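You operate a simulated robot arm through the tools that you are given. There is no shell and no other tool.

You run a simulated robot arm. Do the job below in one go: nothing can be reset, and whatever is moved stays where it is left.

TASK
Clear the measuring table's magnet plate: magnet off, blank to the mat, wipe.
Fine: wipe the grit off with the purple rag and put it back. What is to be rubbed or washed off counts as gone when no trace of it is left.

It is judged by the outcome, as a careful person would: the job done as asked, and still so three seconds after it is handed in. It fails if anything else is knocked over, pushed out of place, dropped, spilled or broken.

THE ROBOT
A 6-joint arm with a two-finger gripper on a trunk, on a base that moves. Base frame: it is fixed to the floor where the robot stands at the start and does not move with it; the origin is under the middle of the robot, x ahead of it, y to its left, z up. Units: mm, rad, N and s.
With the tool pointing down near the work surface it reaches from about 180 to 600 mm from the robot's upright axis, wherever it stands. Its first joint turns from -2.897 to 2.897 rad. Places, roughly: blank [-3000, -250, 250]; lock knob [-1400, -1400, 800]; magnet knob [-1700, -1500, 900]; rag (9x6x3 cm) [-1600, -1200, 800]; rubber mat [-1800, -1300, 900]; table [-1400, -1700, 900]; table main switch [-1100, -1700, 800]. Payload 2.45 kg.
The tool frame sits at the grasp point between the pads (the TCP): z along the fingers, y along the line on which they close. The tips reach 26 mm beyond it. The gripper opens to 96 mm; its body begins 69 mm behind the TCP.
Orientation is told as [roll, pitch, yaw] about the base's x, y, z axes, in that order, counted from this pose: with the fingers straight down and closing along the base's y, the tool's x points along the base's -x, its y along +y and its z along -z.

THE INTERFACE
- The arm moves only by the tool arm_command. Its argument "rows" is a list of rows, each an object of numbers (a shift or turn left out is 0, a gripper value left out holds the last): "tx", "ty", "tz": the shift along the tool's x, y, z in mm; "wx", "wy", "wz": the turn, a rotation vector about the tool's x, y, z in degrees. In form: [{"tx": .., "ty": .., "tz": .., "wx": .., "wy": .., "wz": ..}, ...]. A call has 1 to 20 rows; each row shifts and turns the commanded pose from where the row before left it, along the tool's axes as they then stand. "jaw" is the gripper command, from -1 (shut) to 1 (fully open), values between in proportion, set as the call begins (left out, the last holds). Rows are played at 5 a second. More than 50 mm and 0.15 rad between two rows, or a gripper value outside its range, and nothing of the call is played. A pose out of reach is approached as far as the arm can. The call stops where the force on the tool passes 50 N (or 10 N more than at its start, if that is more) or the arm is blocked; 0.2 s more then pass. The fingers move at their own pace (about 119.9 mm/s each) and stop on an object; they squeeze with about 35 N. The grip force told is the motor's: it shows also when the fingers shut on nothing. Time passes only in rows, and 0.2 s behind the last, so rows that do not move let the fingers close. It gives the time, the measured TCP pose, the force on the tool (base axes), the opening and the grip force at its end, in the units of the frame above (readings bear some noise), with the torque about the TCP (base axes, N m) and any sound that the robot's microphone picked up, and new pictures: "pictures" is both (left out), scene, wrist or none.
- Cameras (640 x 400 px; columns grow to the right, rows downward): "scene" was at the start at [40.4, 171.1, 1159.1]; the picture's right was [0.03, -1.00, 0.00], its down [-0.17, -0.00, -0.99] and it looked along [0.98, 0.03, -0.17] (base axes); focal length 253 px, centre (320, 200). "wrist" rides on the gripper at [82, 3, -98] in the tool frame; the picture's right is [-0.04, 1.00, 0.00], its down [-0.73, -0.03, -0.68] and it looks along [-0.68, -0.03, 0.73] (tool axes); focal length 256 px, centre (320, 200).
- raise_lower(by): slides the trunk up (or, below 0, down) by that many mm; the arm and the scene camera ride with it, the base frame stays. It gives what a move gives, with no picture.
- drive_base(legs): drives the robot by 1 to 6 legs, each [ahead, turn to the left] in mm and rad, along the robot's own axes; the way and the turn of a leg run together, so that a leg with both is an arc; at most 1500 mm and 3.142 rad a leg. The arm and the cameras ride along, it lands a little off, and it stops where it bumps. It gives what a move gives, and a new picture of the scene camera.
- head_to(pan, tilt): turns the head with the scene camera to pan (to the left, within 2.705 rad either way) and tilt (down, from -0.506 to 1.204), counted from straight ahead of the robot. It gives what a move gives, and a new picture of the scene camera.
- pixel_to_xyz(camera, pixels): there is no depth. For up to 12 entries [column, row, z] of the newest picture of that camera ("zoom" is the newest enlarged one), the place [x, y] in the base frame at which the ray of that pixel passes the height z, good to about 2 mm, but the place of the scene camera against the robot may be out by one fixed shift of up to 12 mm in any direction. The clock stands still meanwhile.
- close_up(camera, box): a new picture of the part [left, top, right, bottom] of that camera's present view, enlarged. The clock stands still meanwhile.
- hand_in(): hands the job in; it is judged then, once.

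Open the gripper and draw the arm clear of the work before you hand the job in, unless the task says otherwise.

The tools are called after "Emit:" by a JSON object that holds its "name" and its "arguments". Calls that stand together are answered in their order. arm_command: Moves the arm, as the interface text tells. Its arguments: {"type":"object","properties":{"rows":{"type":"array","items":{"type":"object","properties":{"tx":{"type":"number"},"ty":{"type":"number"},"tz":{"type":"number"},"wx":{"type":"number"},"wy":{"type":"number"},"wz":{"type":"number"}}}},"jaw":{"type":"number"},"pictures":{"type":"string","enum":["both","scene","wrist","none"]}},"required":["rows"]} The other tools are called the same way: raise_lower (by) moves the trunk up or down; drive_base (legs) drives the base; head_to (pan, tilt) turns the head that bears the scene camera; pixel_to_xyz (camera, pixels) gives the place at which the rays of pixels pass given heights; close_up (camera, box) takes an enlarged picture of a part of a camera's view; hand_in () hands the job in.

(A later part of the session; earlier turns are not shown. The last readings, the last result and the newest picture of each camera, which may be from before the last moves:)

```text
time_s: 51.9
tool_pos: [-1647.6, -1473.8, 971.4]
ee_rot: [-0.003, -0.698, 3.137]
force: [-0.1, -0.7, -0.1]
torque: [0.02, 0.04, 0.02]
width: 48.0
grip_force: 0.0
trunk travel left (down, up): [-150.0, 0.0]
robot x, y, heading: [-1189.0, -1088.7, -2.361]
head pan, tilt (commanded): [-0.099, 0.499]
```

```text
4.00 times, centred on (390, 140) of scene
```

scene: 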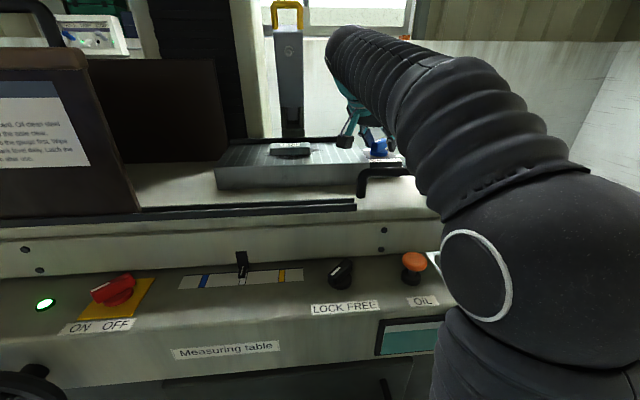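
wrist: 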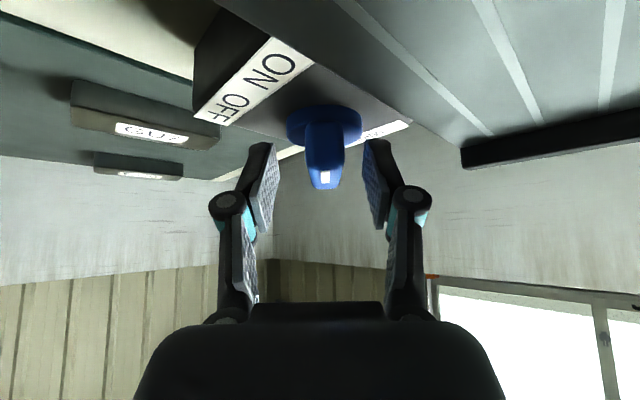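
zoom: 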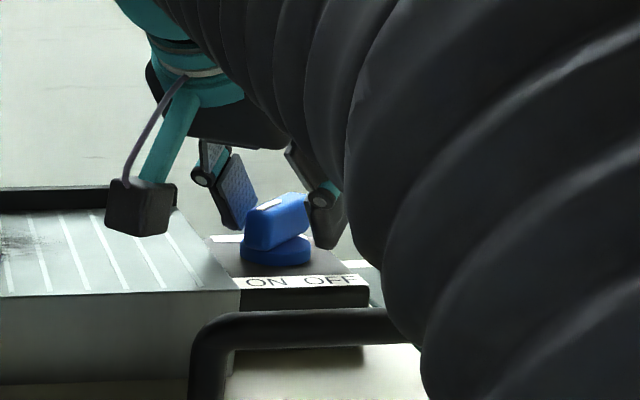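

The bar is centred between the pads. I close the fingers on it.

Emit:
{"name": "arm_command", "arguments": {"rows": [{}, {}, {}], "jaw": -1}}

Emit:
{"name": "close_up", "arguments": {"camera": "wrist", "box": [220, 20, 420, 220]}}

```text
time_s: 52.7
tool_pos: [-1648.5, -1477.2, 970.9]
ee_rot: [-0.001, -0.699, 3.137]
force: [-2.4, -26.1, 7.8]
torque: [-0.81, 0.61, 0.26]
width: 17.8
grip_force: 43.8
trunk travel left (down, up): [-150.0, 0.0]
robot x, y, heading: [-1189.2, -1091.9, -2.366]
head pan, tilt (commanded): [-0.099, 0.499]
```

scene: 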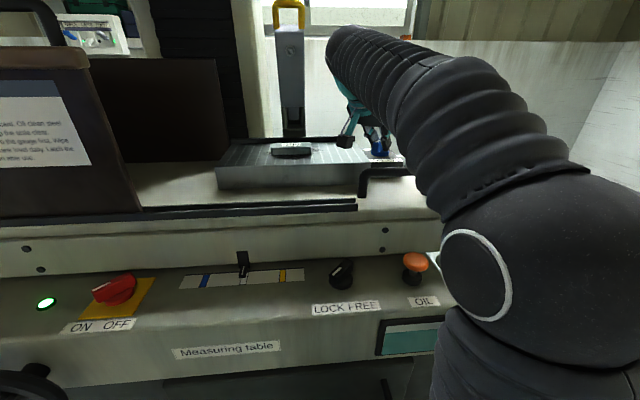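
wrist: 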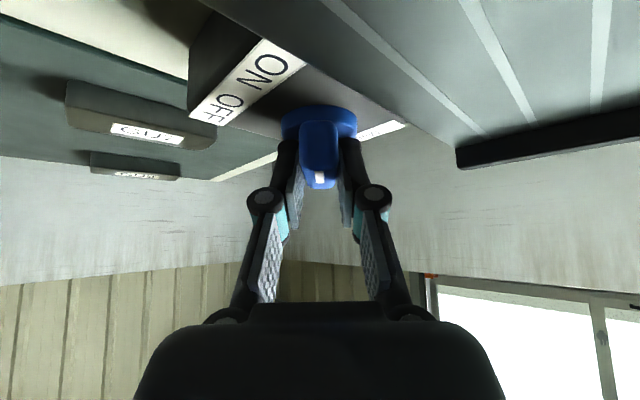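

```text
2.00 times, centred on (320, 120) of wrist
```

zoom: 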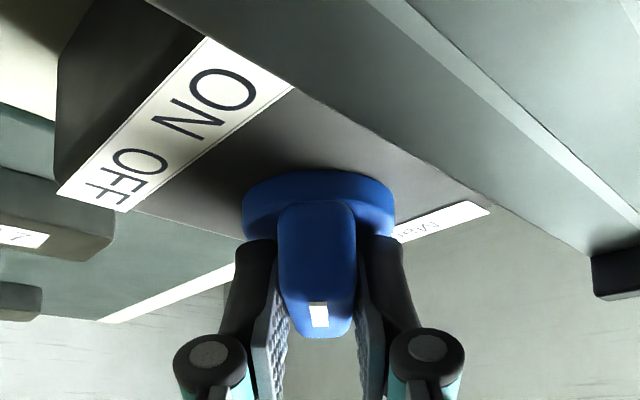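

The jaw holds the bar (17.8 mm), with a 26 N side load showing the knob axis about 3 mm further in -y. I relieve that by shifting 3.5 mm, then start turning counterclockwise toward OFF by 30°.

Emit:
{"name": "arm_command", "arguments": {"rows": [{"ty": 3.5}, {"wx": -4.84, "wz": -5.73}, {"wx": -4.84, "wz": -5.73}, {"wx": -4.84, "wz": -5.73}, {"wx": -4.84, "wz": -5.73}]}}

Emit:
{"name": "close_up", "arguments": {"camera": "wrist", "box": [220, 20, 420, 220]}}

```text
time_s: 54.0
tool_pos: [-1650.4, -1471.3, 971.4]
ee_rot: [-0.012, -0.695, -2.621]
force: [-0.3, 18.9, 3.2]
torque: [0.75, 0.12, -0.19]
width: 17.8
grip_force: 43.7
trunk travel left (down, up): [-150.0, 0.0]
robot x, y, heading: [-1186.7, -1091.3, -2.373]
head pan, tilt (commanded): [-0.099, 0.499]
stopped in row 5: the force on the tool passed its limit at 52 N (the readings are from after the stop); the commanded pose is now the measured one
```

scene: 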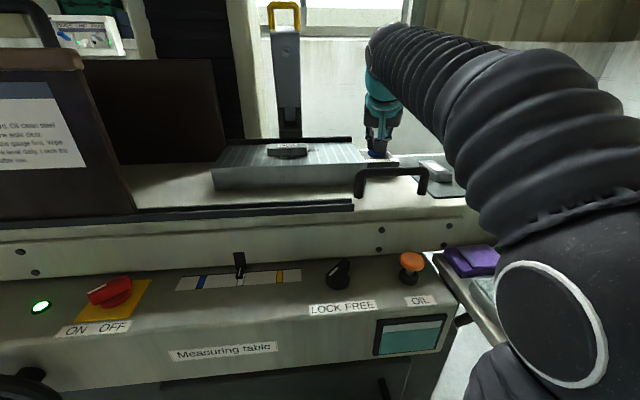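
wrist: 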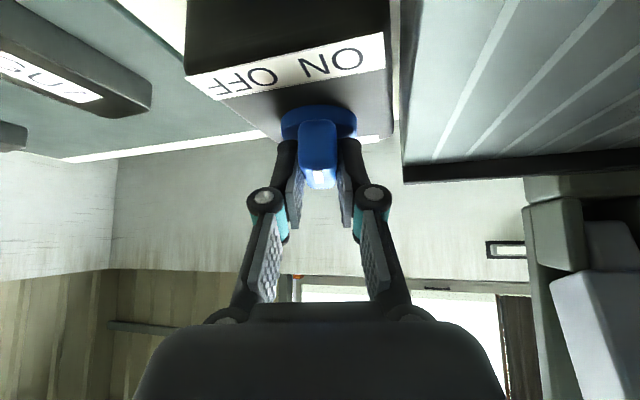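

```text
2.00 times, centred on (320, 120) of wrist
```

zoom: 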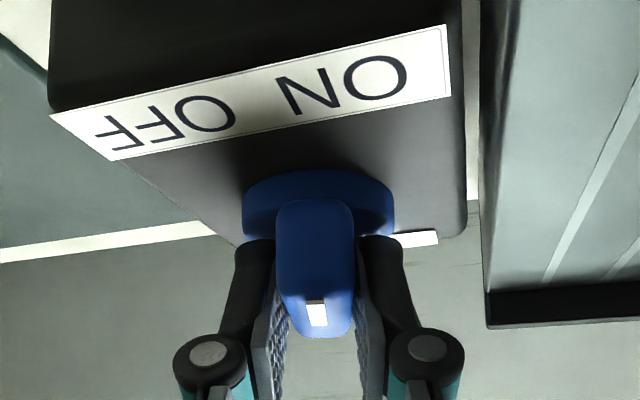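

The knob has followed by 30° (now pointing about front-left 15°), with some side load from an off-axis turn. I locate the disc centre in the current wrist view to correct the turning axis.

Emit:
{"name": "pixel_to_xyz", "arguments": {"camera": "wrist", "pixels": [[320, 118, 944], [320, 105, 944], [320, 128, 944], [283, 122, 944], [357, 118, 944]]}}

Emit:
{"name": "arm_command", "arguments": {"rows": [{}], "pictures": "none"}}

```text
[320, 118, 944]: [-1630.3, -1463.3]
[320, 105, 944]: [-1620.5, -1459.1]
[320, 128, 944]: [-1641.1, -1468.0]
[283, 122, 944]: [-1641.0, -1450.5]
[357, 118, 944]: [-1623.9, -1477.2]
```

```text
time_s: 54.4
tool_pos: [-1649.7, -1472.9, 972.2]
ee_rot: [-0.011, -0.693, -2.624]
force: [-0.8, 27.4, 5.5]
torque: [1.22, -0.31, -0.24]
width: 17.8
grip_force: 43.4
trunk travel left (down, up): [-150.0, 0.0]
robot x, y, heading: [-1188.8, -1087.7, -2.367]
head pan, tilt (commanded): [-0.099, 0.499]
```

Combining both grip positions, the knob's axis lies about 10 mm beyond the TCP along the fingers, near (-1659,-1477). I keep turning, now about that axis, by another 22° and watch the force.

Emit:
{"name": "arm_command", "arguments": {"rows": [{"ty": -1.37, "wx": -4.84, "wz": -5.73}, {"ty": -1.37, "wx": -4.84, "wz": -5.73}, {"ty": -1.37, "wx": -4.84, "wz": -5.73}]}}

Emit:
{"name": "close_up", "arguments": {"camera": "wrist", "box": [220, 20, 420, 220]}}

```text
time_s: 55.2
tool_pos: [-1652.6, -1469.5, 971.3]
ee_rot: [-0.006, -0.693, -2.23]
force: [-3.6, 26.3, 8.2]
torque: [1.08, -0.13, -0.19]
width: 17.9
grip_force: 43.4
trunk travel left (down, up): [-150.0, 0.0]
robot x, y, heading: [-1189.1, -1090.4, -2.366]
head pan, tilt (commanded): [-0.099, 0.499]
```

scene: 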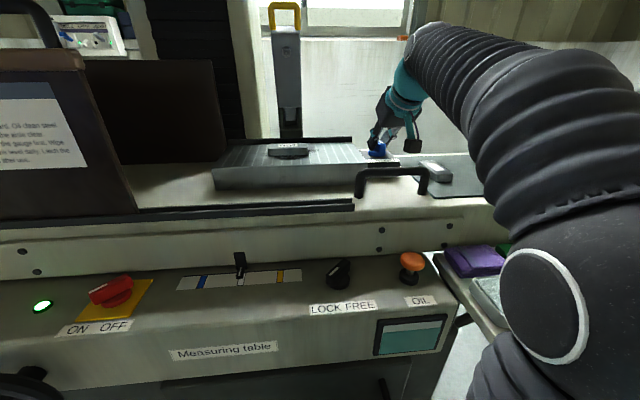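
wrist: 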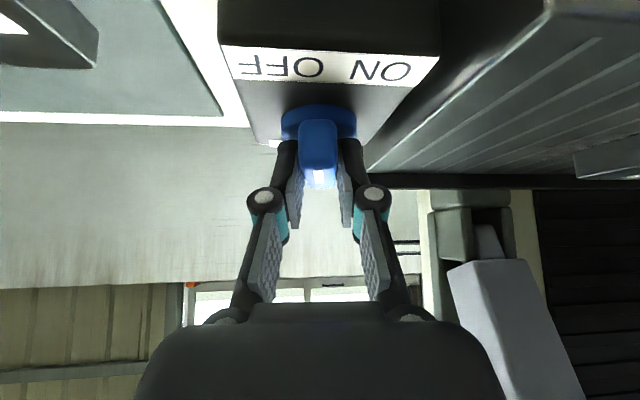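

```text
2.00 times, centred on (320, 120) of wrist
```

zoom: 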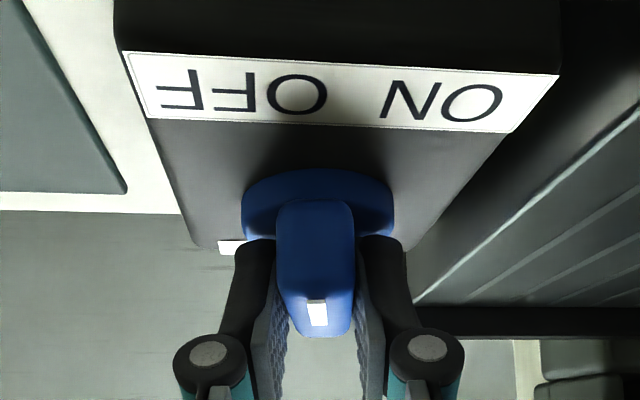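

Turned 52° so far with steady force; the mark now points a bit right of straight-front. I relieve slightly and continue toward OFF by another 37°.

Emit:
{"name": "arm_command", "arguments": {"rows": [{"tx": 1.2, "ty": -2.6, "tz": -1.0, "wx": -4.84, "wz": -5.73}, {"ty": -1.37, "wx": -4.84, "wz": -5.73}, {"ty": -1.37, "wx": -4.84, "wz": -5.73}, {"ty": -1.37, "wx": -4.84, "wz": -5.73}]}}

Emit:
{"name": "close_up", "arguments": {"camera": "wrist", "box": [220, 20, 420, 220]}}

```text
time_s: 56.2
tool_pos: [-1657.1, -1468.2, 970.2]
ee_rot: [-0.001, -0.694, -1.712]
force: [-19.1, -1.4, 21.2]
torque: [0.22, 0.32, -0.08]
width: 17.9
grip_force: 43.5
trunk travel left (down, up): [-150.0, 0.0]
robot x, y, heading: [-1189.8, -1085.1, -2.376]
head pan, tilt (commanded): [-0.099, 0.499]
```

scene: 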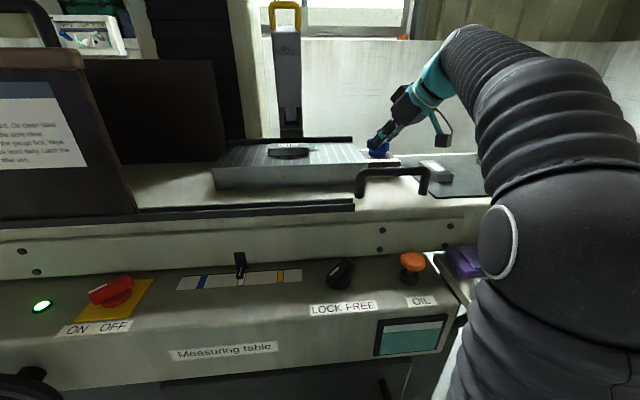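
wrist: 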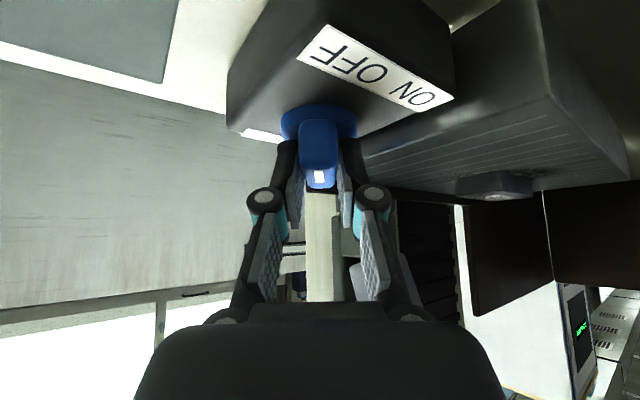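

```text
2.00 times, centred on (320, 120) of wrist
```

zoom: 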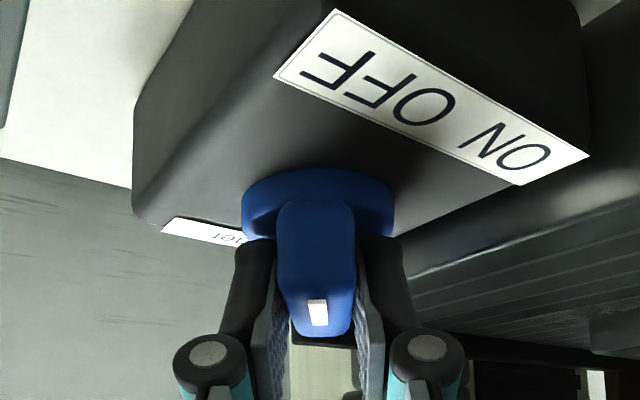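

82° turned; mark now points toward OFF. I continue one more step to see whether there is a stop.

Emit:
{"name": "arm_command", "arguments": {"rows": [{"ty": -1.37, "wx": -4.84, "wz": -5.73}, {}], "pictures": "wrist"}}

```text
time_s: 56.8
tool_pos: [-1658.5, -1467.1, 971.4]
ee_rot: [0.002, -0.694, -1.584]
force: [-20.4, -10.5, 25.3]
torque: [-0.94, 0.45, -0.41]
width: 18.0
grip_force: 43.3
trunk travel left (down, up): [-150.0, 0.0]
robot x, y, heading: [-1194.1, -1086.9, -2.37]
head pan, tilt (commanded): [-0.099, 0.499]
```

wrist: 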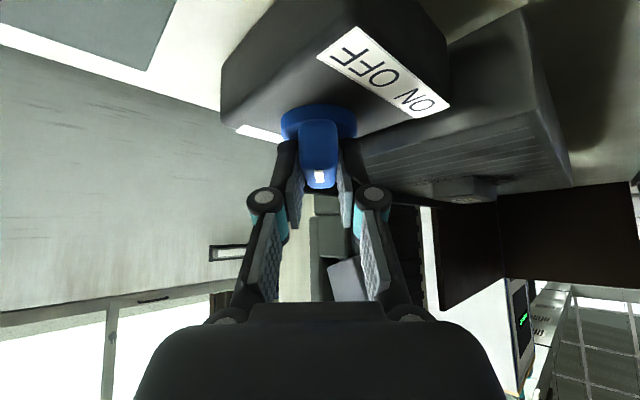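

The resisting torque is rising (about -0.4 N m about z), suggesting a stop near 90°. I try a small further turn to confirm.

Emit:
{"name": "arm_command", "arguments": {"rows": [{"ty": -0.9, "wx": -3.2, "wz": -3.8}, {}], "pictures": "none"}}

```text
time_s: 57.4
tool_pos: [-1658.9, -1466.7, 971.2]
ee_rot: [0.003, -0.694, -1.499]
force: [-14.1, -11.0, 27.0]
torque: [-0.52, 0.45, -1.91]
width: 19.4
grip_force: 43.7
trunk travel left (down, up): [-150.0, 0.0]
robot x, y, heading: [-1191.1, -1086.9, -2.365]
head pan, tilt (commanded): [-0.099, 0.499]
```

Torque jumped to -1.9 N m and the jaw was wedged to 19.4 mm: the knob is at its OFF stop. I turn back those few degrees, open the jaw to 48 mm and lift straight up.

Emit:
{"name": "arm_command", "arguments": {"rows": [{"ty": 0.9, "wx": 3.2, "wz": 3.8}], "pictures": "none"}}

Emit:
{"name": "arm_command", "arguments": {"rows": [{}, {}, {"tx": -9.6, "tz": -11.5}, {"tx": -16, "tz": -19.2}], "jaw": 0.0}}

Emit:
{"name": "close_up", "arguments": {"camera": "wrist", "box": [220, 0, 460, 150]}}

Emit:
{"name": "close_up", "arguments": {"camera": "scene", "box": [330, 90, 450, 190]}}

```text
time_s: 57.8
tool_pos: [-1657.4, -1466.0, 970.2]
ee_rot: [0.002, -0.692, -1.582]
force: [-16.4, -9.5, 27.2]
torque: [-0.28, 0.45, -0.33]
width: 18.0
grip_force: 43.4
trunk travel left (down, up): [-150.0, 0.0]
robot x, y, heading: [-1189.2, -1084.9, -2.366]
head pan, tilt (commanded): [-0.099, 0.499]
```

```text
time_s: 58.8
tool_pos: [-1660.3, -1466.0, 1006.5]
ee_rot: [0.004, -0.69, -1.584]
force: [0.2, 0.1, 0.1]
torque: [0.01, -0.02, -0.03]
width: 47.8
grip_force: 0.0
trunk travel left (down, up): [-150.0, 0.0]
robot x, y, heading: [-1194.3, -1086.3, -2.369]
head pan, tilt (commanded): [-0.099, 0.499]
```

scene: 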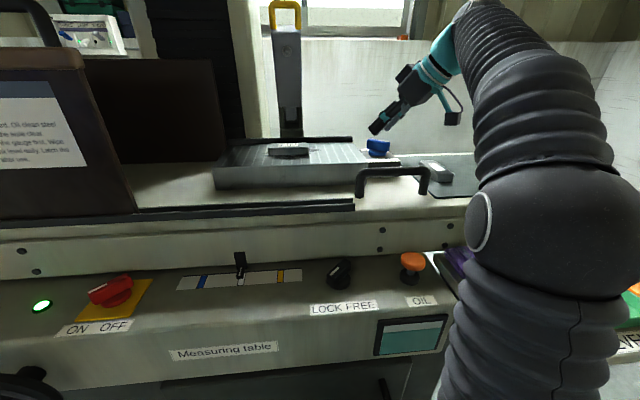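
wrist: 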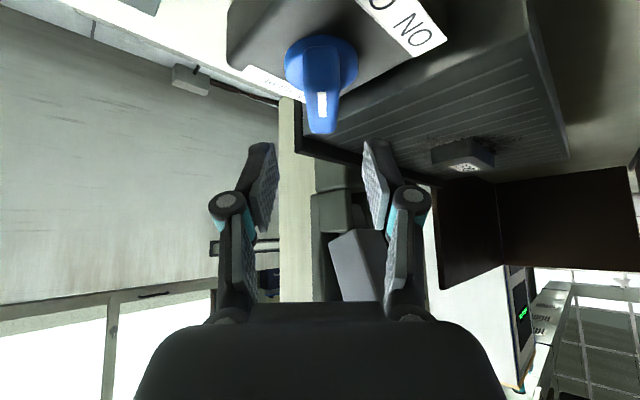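

```text
2.67 times, centred on (340, 75) of wrist
```

zoom: 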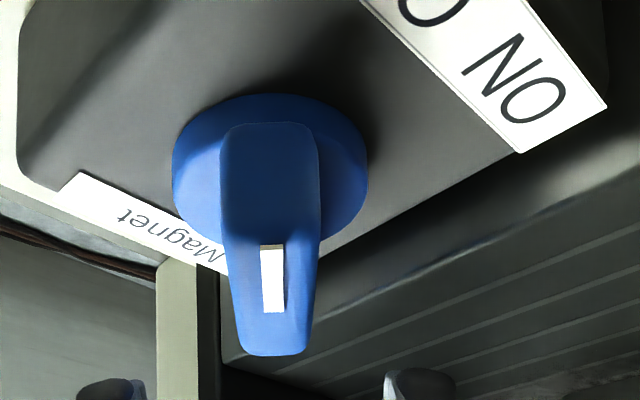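

```text
4.00 times, centred on (390, 140) of scene
```

zoom: 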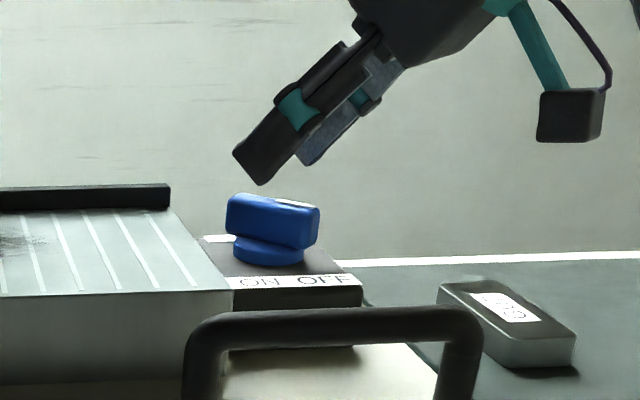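

The magnet knob mark now points to OFF. Next I turn the tool back to face straight ahead and move over in front of the blank for a good look.

Emit:
{"name": "arm_command", "arguments": {"rows": [{"wx": 4.84, "wz": 5.73}, {"wx": 4.84, "wz": 5.73}, {"wx": 4.84, "wz": 5.73}, {"wx": 4.84, "wz": 5.73}, {"wx": 4.84, "wz": 5.73}, {"wx": 4.84, "wz": 5.73}, {"tx": 16, "ty": 36, "tz": -13.4}, {"tx": 16, "ty": 36, "tz": -13.4}, {"tx": 16, "ty": 36, "tz": -13.4}, {"tx": 16, "ty": 36, "tz": -13.4}, {"tx": 16, "ty": 36, "tz": -13.4}, {"tx": 16, "ty": 33, "tz": -13.4}], "jaw": 1.0}}

Emit:
{"name": "close_up", "arguments": {"camera": "wrist", "box": [220, 0, 460, 150]}}

Emit:
{"name": "close_up", "arguments": {"camera": "scene", "box": [200, 110, 380, 200]}}

```text
time_s: 61.4
tool_pos: [-1420.5, -1531.7, 1008.5]
ee_rot: [-0.006, -0.695, -2.365]
force: [-0.9, -0.3, 0.4]
torque: [0.01, 0.0, 0.0]
width: 96.2
grip_force: 0.0
trunk travel left (down, up): [-150.0, 0.0]
robot x, y, heading: [-1189.9, -1086.0, -2.367]
head pan, tilt (commanded): [-0.099, 0.499]
```

scene: 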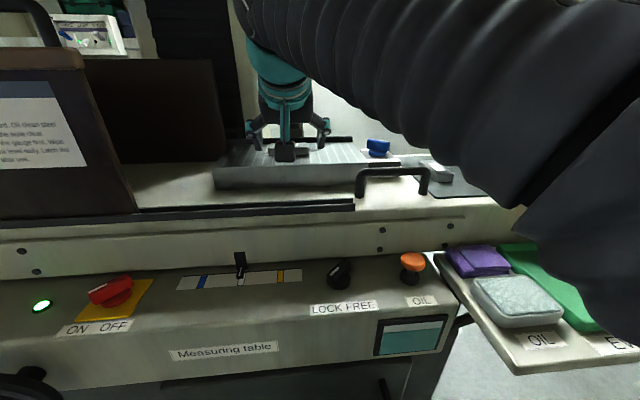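
wrist: 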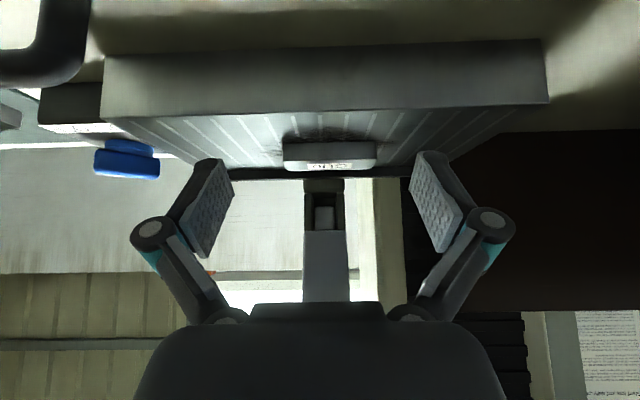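

```text
2.67 times, centred on (340, 75) of wrist
```

zoom: 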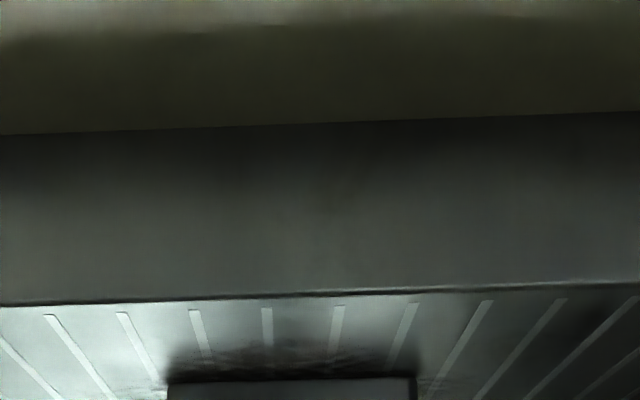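

```text
3.56 times, centred on (290, 155) of scene
```

zoom: 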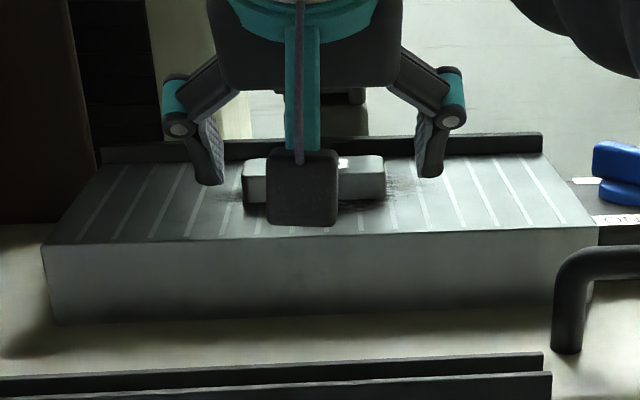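

The blank is centred ahead at (330,155) in the wrist view, and the jaw looks just wide enough along its length. I zoom in to measure its ends.

Emit:
{"name": "close_up", "arguments": {"camera": "wrist", "box": [260, 120, 400, 200]}}

Emit:
{"name": "pixel_to_xyz", "arguments": {"camera": "wrist", "pixels": [[283, 163, 942], [376, 163, 942], [283, 142, 942], [376, 142, 942], [283, 163, 962], [376, 163, 962], [290, 172, 962], [370, 172, 962], [160, 115, 942], [547, 104, 942], [240, 167, 942]]}}

```text
4.57 times, centred on (330, 160) of wrist
```

zoom: 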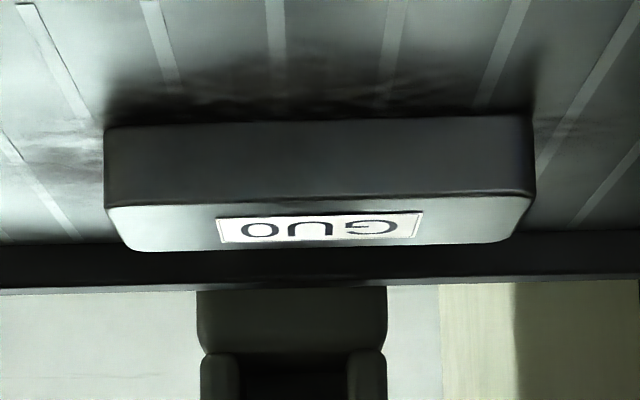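

```text
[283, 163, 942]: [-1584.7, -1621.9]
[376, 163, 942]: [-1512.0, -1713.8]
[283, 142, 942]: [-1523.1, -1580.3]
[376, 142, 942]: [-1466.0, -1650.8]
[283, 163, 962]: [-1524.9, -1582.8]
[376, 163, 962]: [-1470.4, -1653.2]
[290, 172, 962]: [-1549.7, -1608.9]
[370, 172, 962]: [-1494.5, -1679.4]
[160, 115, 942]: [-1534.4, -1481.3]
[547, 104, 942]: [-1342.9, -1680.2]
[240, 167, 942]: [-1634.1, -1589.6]
```

The blank measures about 90 x 35 x 18 mm (z 942-960), so it fits lengthwise in the 96 mm jaw with ~3 mm each side. I advance 80 mm and re-measure from closer.

Emit:
{"name": "arm_command", "arguments": {"rows": [{"tx": -30.6, "ty": 3.5, "tz": 25.7}, {"tx": -30.6, "ty": 3.5, "tz": 25.7}, {"tx": 5.1, "tz": 6.1}, {}]}}

Emit:
{"name": "close_up", "arguments": {"camera": "wrist", "box": [140, 20, 500, 240]}}

Emit:
{"name": "close_up", "arguments": {"camera": "scene", "box": [200, 110, 380, 200]}}

```text
time_s: 62.4
tool_pos: [-1470.9, -1594.1, 997.8]
ee_rot: [-0.007, -0.691, -2.363]
force: [-0.7, 0.2, -0.1]
torque: [-0.03, -0.04, -0.01]
width: 96.1
grip_force: 0.0
trunk travel left (down, up): [-150.0, 0.0]
robot x, y, heading: [-1192.8, -1086.2, -2.365]
head pan, tilt (commanded): [-0.099, 0.499]
```

scene: 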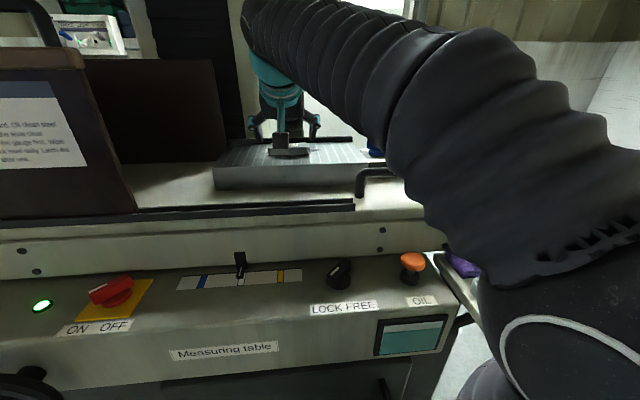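
wrist: 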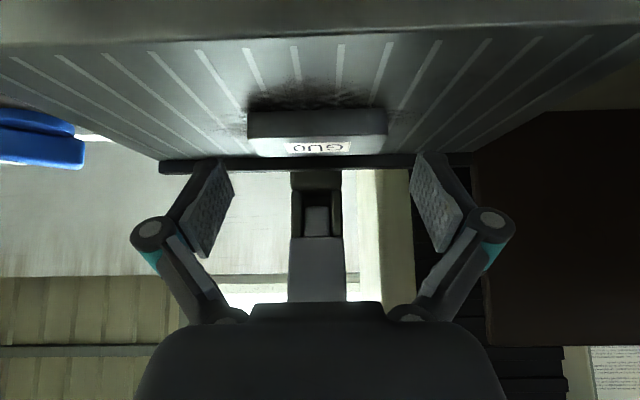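

```text
1.78 times, centred on (320, 130) of wrist
```

zoom: 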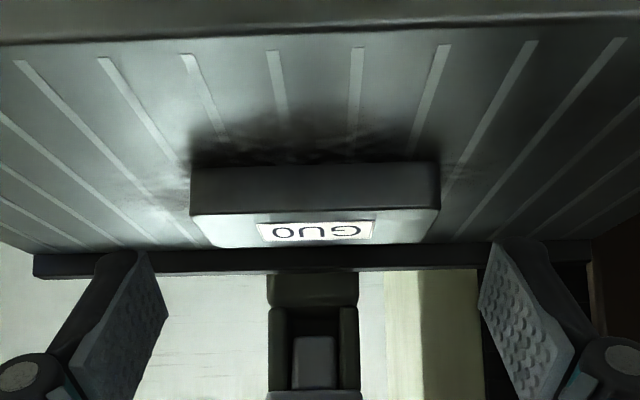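

```text
3.56 times, centred on (290, 155) of scene
```

zoom: 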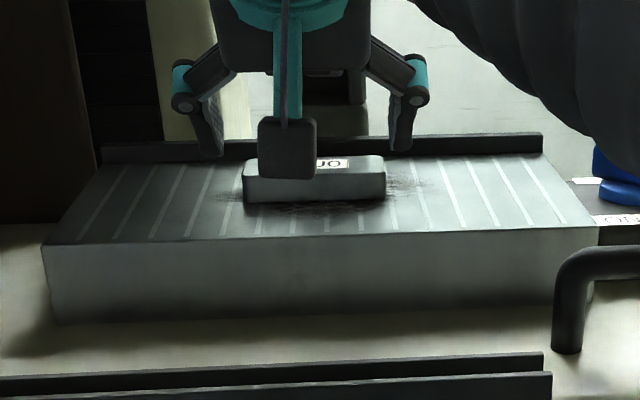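

From here the blank spans (248,110)-(387,108) at its front bottom edge; the jaw clearly looks wider. I compute its corners again.

Emit:
{"name": "pixel_to_xyz", "arguments": {"camera": "wrist", "pixels": [[248, 110, 942], [387.4, 107.5, 942], [247, 138.4, 960], [387.4, 133.9, 960], [261, 156.4, 960], [370.6, 152.5, 960], [247, 138.4, 957], [387.4, 133.9, 957], [247, 138.4, 964], [387.4, 133.9, 964], [190, 170, 942], [470, 165, 942]]}}

```text
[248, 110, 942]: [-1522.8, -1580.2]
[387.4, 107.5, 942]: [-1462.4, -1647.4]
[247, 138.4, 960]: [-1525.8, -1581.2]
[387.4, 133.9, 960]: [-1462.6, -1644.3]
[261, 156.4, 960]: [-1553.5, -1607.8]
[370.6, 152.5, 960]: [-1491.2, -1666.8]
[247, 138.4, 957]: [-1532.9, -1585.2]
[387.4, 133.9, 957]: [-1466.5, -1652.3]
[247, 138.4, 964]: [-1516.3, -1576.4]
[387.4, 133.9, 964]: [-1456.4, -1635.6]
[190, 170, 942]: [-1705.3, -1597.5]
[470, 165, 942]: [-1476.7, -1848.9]
```

Blank centre is near (-1508,-1625), aligned with the jaw. I advance 38 mm and shift 3 mm right, staying above it, then check alignment again.

Emit:
{"name": "arm_command", "arguments": {"rows": [{"tx": -29.1, "ty": -3, "tz": 24.4}, {"tx": 5.1, "tz": 6.1}, {}]}}

Emit:
{"name": "close_up", "arguments": {"camera": "wrist", "box": [140, 20, 500, 240]}}

Emit:
{"name": "close_up", "arguments": {"camera": "scene", "box": [220, 110, 360, 190]}}

```text
time_s: 63.2
tool_pos: [-1501.6, -1617.8, 991.0]
ee_rot: [-0.007, -0.689, -2.364]
force: [-0.4, -0.2, 0.3]
torque: [0.04, 0.01, 0.0]
width: 96.0
grip_force: 0.1
trunk travel left (down, up): [-150.0, 0.0]
robot x, y, heading: [-1188.8, -1087.8, -2.363]
head pan, tilt (commanded): [-0.099, 0.499]
```

scene: 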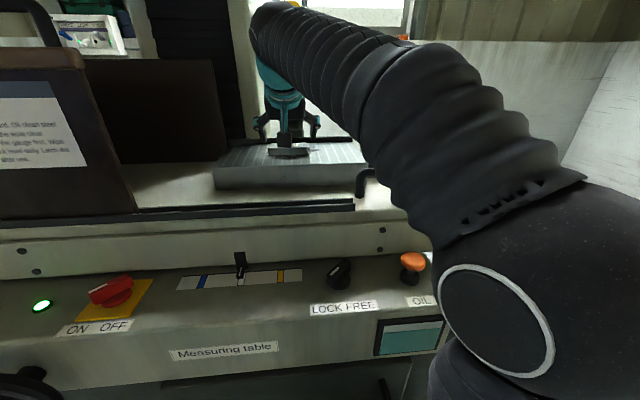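
wrist: 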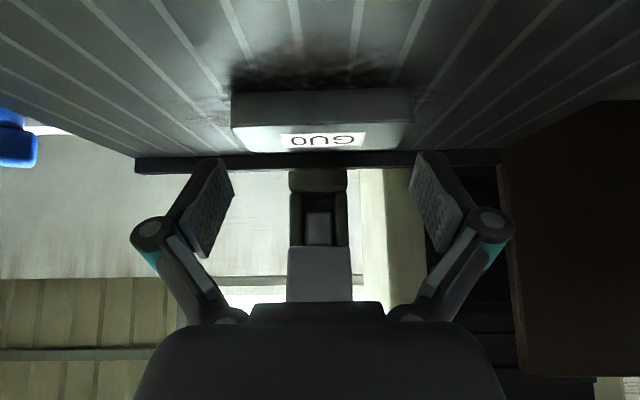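

```text
1.78 times, centred on (320, 130) of wrist
```

zoom: 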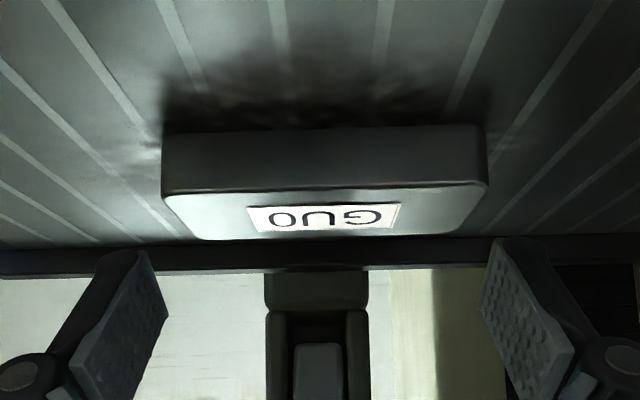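

```text
4.57 times, centred on (290, 150) of scene
```

zoom: 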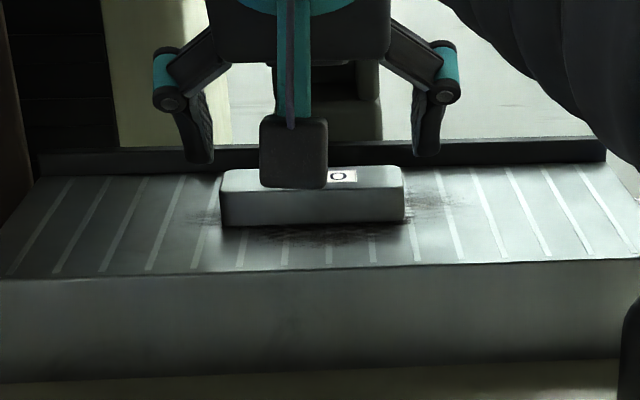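

The blank is centred between the pads within about a millimetre and roughly 88 mm long. I descend gently in 5 mm steps.

Emit:
{"name": "arm_command", "arguments": {"rows": [{"tx": 3.2, "tz": 3.83}, {"tx": 3.2, "tz": 3.83}, {"tx": 3.2, "tz": 3.83}]}}

Emit:
{"name": "close_up", "arguments": {"camera": "wrist", "box": [140, 20, 500, 240]}}

Emit:
{"name": "close_up", "arguments": {"camera": "scene", "box": [220, 110, 360, 190]}}

```text
time_s: 64.0
tool_pos: [-1500.5, -1616.4, 978.2]
ee_rot: [-0.007, -0.692, -2.362]
force: [-0.5, 0.7, 0.1]
torque: [0.03, 0.05, 0.04]
width: 95.9
grip_force: 0.0
trunk travel left (down, up): [-150.0, 0.0]
robot x, y, heading: [-1188.3, -1090.9, -2.372]
head pan, tilt (commanded): [-0.099, 0.499]
```

scene: 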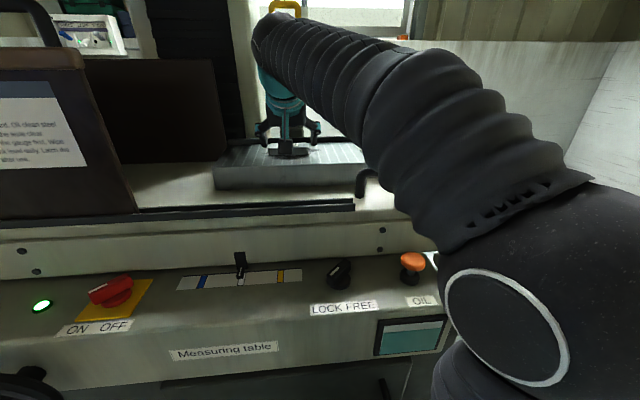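
wrist: 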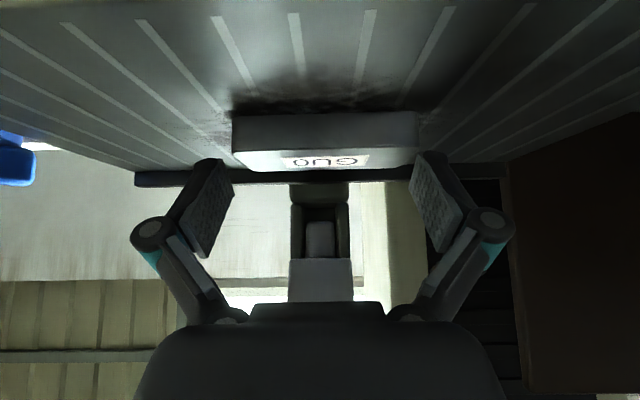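

```text
1.78 times, centred on (320, 130) of wrist
```

zoom: 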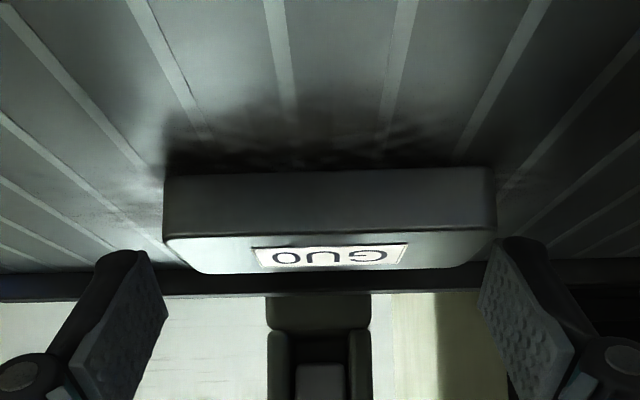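

```text
4.57 times, centred on (290, 150) of scene
```

zoom: 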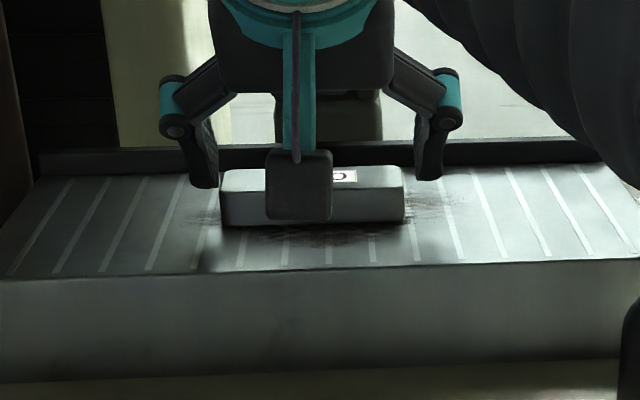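

The scene view shows the left gap (~1 mm) smaller than the right one; I shift 2.5 mm left and then go down the last 7 mm.

Emit:
{"name": "arm_command", "arguments": {"rows": [{"ty": 2.5}, {"tx": 2.25, "tz": 2.7}, {"tx": 2.25, "tz": 2.7}, {}]}}

Emit:
{"name": "close_up", "arguments": {"camera": "wrist", "box": [140, 20, 500, 240]}}

Emit:
{"name": "close_up", "arguments": {"camera": "scene", "box": [220, 110, 360, 190]}}

```text
time_s: 65.0
tool_pos: [-1500.9, -1618.6, 970.2]
ee_rot: [-0.006, -0.691, -2.363]
force: [0.2, 0.0, 0.6]
torque: [0.02, 0.0, -0.02]
width: 96.0
grip_force: 0.1
trunk travel left (down, up): [-150.0, 0.0]
robot x, y, heading: [-1190.6, -1084.3, -2.372]
head pan, tilt (commanded): [-0.099, 0.499]
```

scene: 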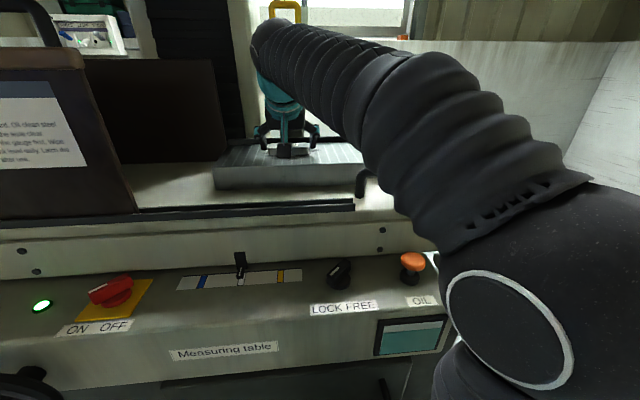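
wrist: 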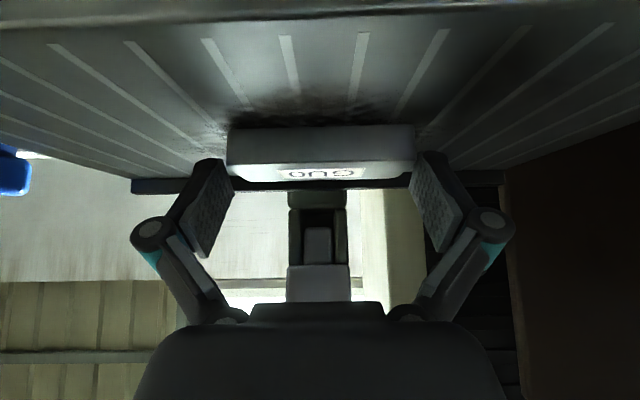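

```text
1.78 times, centred on (320, 130) of wrist
```

zoom: 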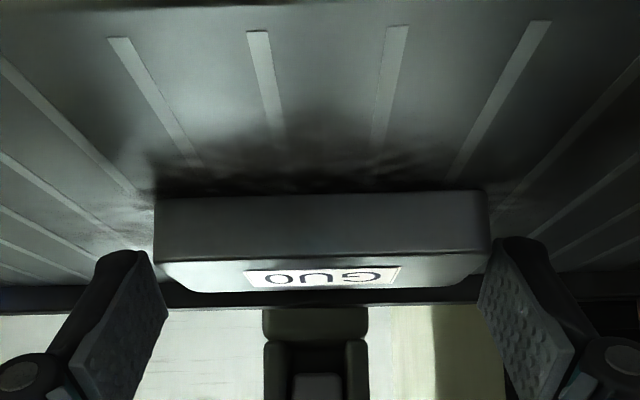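

```text
4.57 times, centred on (290, 150) of scene
```

zoom: 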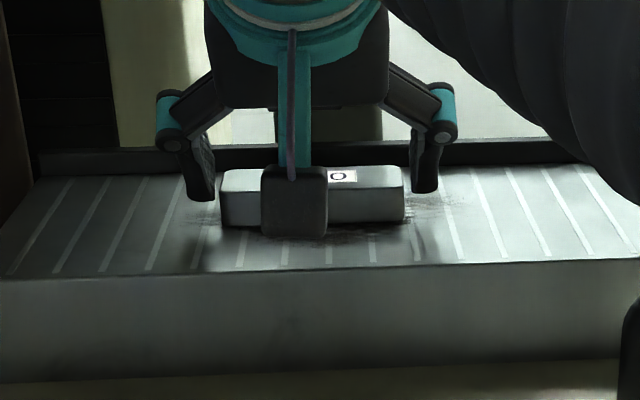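

Both fingers now straddle the blank's ends with similar gaps. I close the jaw.

Emit:
{"name": "arm_command", "arguments": {"rows": [{}, {}, {}], "jaw": -1}}

Emit:
{"name": "close_up", "arguments": {"camera": "wrist", "box": [140, 20, 500, 240]}}

Emit:
{"name": "close_up", "arguments": {"camera": "scene", "box": [220, 110, 360, 190]}}

```text
time_s: 65.8
tool_pos: [-1500.2, -1617.5, 972.1]
ee_rot: [-0.006, -0.692, -2.363]
force: [1.2, -0.7, 1.9]
torque: [-0.23, -0.3, 0.04]
width: 89.9
grip_force: 34.6
trunk travel left (down, up): [-150.0, 0.0]
robot x, y, heading: [-1194.9, -1090.4, -2.365]
head pan, tilt (commanded): [-0.099, 0.499]
```

scene: 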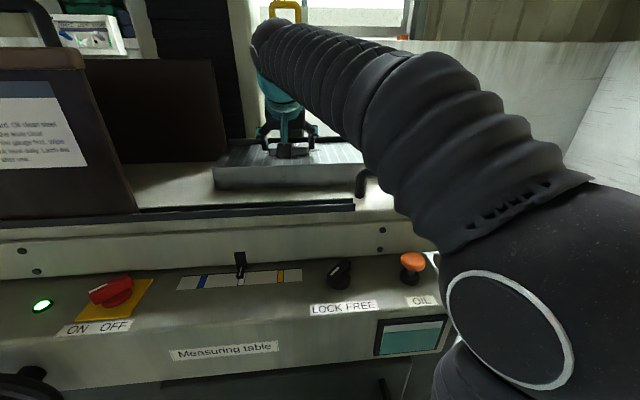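
wrist: 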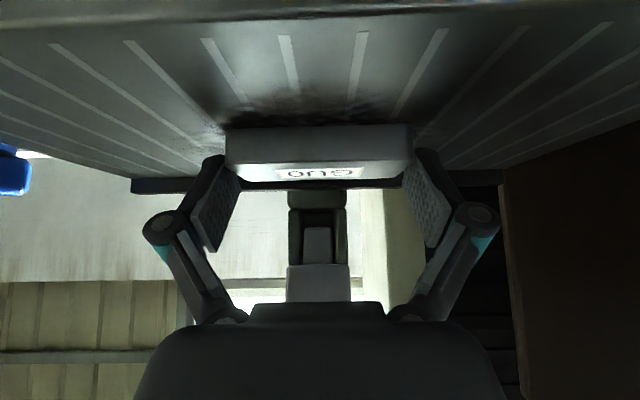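

```text
1.78 times, centred on (320, 130) of wrist
```

zoom: 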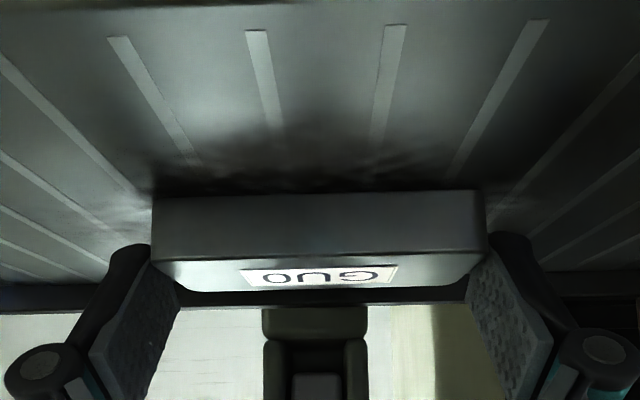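

```text
4.57 times, centred on (290, 150) of scene
```

zoom: 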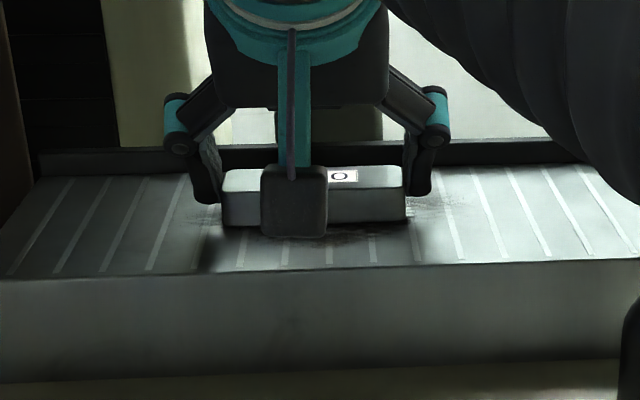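

Gripped at 89.9 mm. I lift gently by 5 then 25 mm and check the load.

Emit:
{"name": "arm_command", "arguments": {"rows": [{"tx": -3.2, "tz": -3.83}, {}, {"tx": -8, "tz": -9.6}, {"tx": -8, "tz": -9.6}, {}]}}

Emit:
{"name": "close_up", "arguments": {"camera": "scene", "box": [220, 110, 360, 190]}}

Emit:
{"name": "close_up", "arguments": {"camera": "wrist", "box": [140, 0, 500, 220]}}

```text
time_s: 67.0
tool_pos: [-1499.1, -1619.3, 1001.5]
ee_rot: [-0.006, -0.691, -2.362]
force: [0.0, -0.6, -5.1]
torque: [0.0, -0.06, 0.02]
width: 89.5
grip_force: 35.3
trunk travel left (down, up): [-150.0, 0.0]
robot x, y, heading: [-1189.4, -1086.6, -2.368]
head pan, tilt (commanded): [-0.099, 0.499]
```

scene: 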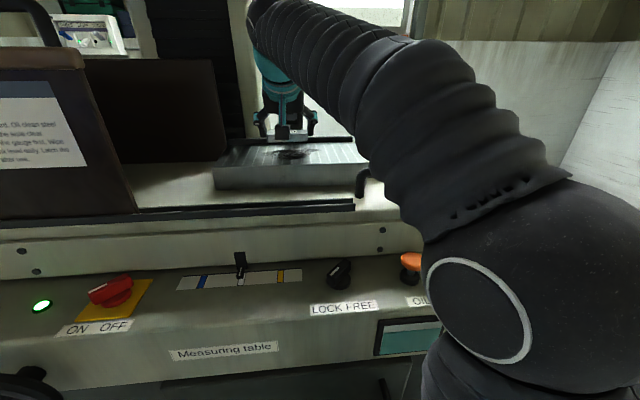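
wrist: 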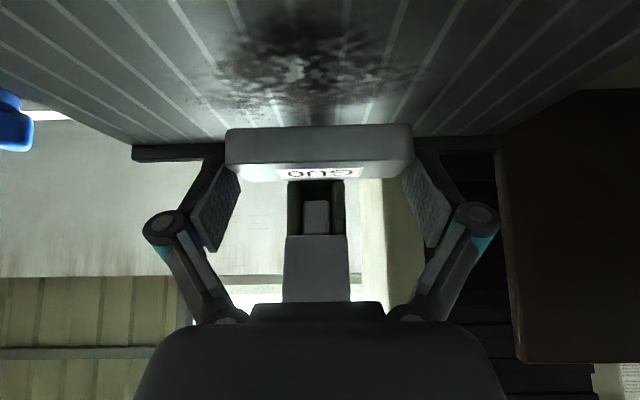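

```text
4.57 times, centred on (290, 150) of scene
```

zoom: 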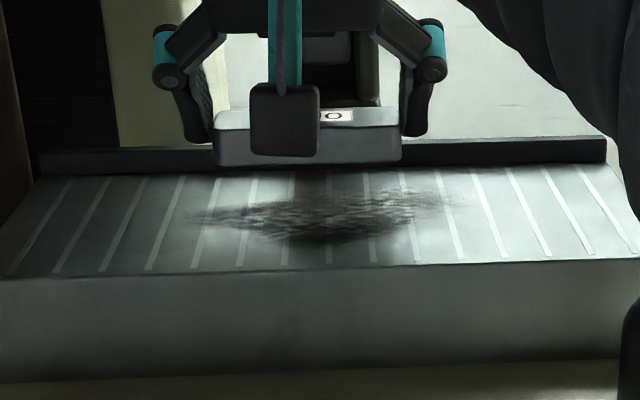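

```text
1.78 times, centred on (320, 110) of wrist
```

zoom: 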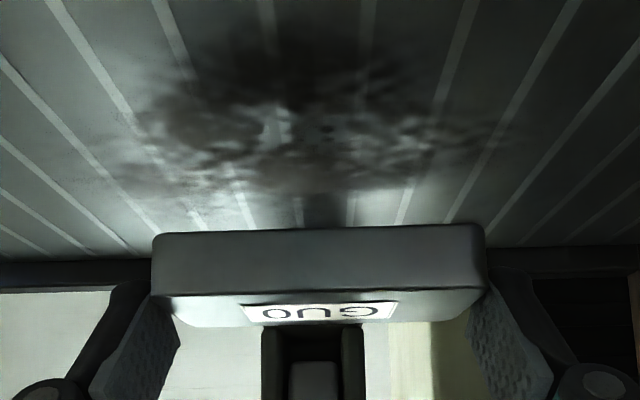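

The blank is free (about 5 N load) and the grit patch is visible under it. I record the patch's extents on the plate and compute the mat's corners and the blanks on it.

Emit:
{"name": "pixel_to_xyz", "arguments": {"camera": "wrist", "pixels": [[196, 99, 942], [421, 71, 942], [303, 14, 942], [275, 112, 942], [325, 112, 942], [370, 100, 942], [210, 80, 942], [390, 30, 942], [230, 30, 942], [225, 140, 942]]}}

Emit:
{"name": "pixel_to_xyz", "arguments": {"camera": "scene", "pixels": [[186, 147, 942], [240, 157, 942], [290, 163, 942], [245, 163, 942], [320, 154, 942], [315, 148, 942], [250, 152, 942]]}}

```text
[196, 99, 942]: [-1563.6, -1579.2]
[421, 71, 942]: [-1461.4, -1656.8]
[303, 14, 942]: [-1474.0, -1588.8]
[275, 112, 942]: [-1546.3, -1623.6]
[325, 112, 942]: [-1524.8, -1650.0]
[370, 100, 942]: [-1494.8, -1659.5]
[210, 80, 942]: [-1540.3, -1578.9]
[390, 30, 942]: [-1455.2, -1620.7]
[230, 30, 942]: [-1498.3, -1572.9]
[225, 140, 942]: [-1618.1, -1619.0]
```

```text
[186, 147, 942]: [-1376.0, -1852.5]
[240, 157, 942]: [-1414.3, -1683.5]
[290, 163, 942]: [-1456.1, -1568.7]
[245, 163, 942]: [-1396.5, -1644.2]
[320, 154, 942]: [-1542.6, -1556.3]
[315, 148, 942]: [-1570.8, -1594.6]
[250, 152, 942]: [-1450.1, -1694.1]
```

Grit patch spans about F 550-632, L 85-215 in the robot's frame. Now the mat: I use the earlier identical scene view's pixel positions (mat corners and blanks) to find a free spot.

Emit:
{"name": "pixel_to_xyz", "arguments": {"camera": "scene", "pixels": [[432, 195, 902], [568, 193, 902], [515, 153, 902], [400, 155, 902], [427, 183, 902], [455, 180, 902], [455, 171, 918], [430, 163, 918], [480, 162, 902], [519, 175, 902], [499, 166, 918], [520, 167, 918]]}}

```text
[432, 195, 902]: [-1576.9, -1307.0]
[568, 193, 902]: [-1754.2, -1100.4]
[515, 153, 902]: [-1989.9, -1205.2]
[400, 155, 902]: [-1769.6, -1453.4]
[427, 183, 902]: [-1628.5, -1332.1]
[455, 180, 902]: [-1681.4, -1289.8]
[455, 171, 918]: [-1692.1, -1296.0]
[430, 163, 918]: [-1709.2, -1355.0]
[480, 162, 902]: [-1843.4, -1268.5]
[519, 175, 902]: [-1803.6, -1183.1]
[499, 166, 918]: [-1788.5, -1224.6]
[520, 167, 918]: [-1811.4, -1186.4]
```

I return the head to the earlier pan/tilt, where I had a clear view of the mat, to convert those pixels (blanks' corners, mat front edge) to positions.

Emit:
{"name": "head_to", "arguments": {"pan": -0.201, "tilt": 0.55}}

Emit:
{"name": "pixel_to_xyz", "arguments": {"camera": "scene", "pixels": [[390.9, 143.9, 920], [407.5, 141.6, 920], [423.6, 154.3, 920], [407.5, 158.1, 920], [444.9, 138.2, 920], [460.5, 135.9, 920], [481.8, 147.2, 920], [467.6, 151, 920], [407.5, 178, 902], [525.9, 166.7, 902], [457, 132, 902], [385, 141, 902]]}}

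```text
time_s: 67.7
tool_pos: [-1500.3, -1619.1, 1001.4]
ee_rot: [-0.005, -0.691, -2.363]
force: [0.7, 0.2, -4.5]
torque: [0.01, -0.05, 0.02]
width: 89.5
grip_force: 35.1
trunk travel left (down, up): [-150.0, 0.0]
robot x, y, heading: [-1190.0, -1088.7, -2.368]
head pan, tilt (commanded): [-0.201, 0.55]
```

scene: 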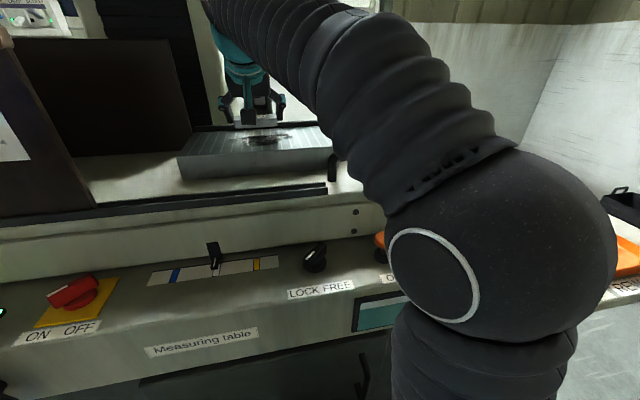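

```text
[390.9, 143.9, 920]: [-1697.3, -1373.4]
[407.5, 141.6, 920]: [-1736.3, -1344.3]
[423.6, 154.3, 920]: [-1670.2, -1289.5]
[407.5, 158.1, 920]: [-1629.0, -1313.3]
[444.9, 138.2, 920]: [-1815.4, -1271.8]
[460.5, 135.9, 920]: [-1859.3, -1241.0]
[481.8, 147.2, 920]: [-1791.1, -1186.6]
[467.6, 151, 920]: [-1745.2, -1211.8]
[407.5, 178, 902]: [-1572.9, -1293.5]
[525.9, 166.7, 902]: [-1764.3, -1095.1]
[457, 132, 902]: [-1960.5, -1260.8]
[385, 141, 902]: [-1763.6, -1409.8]
```

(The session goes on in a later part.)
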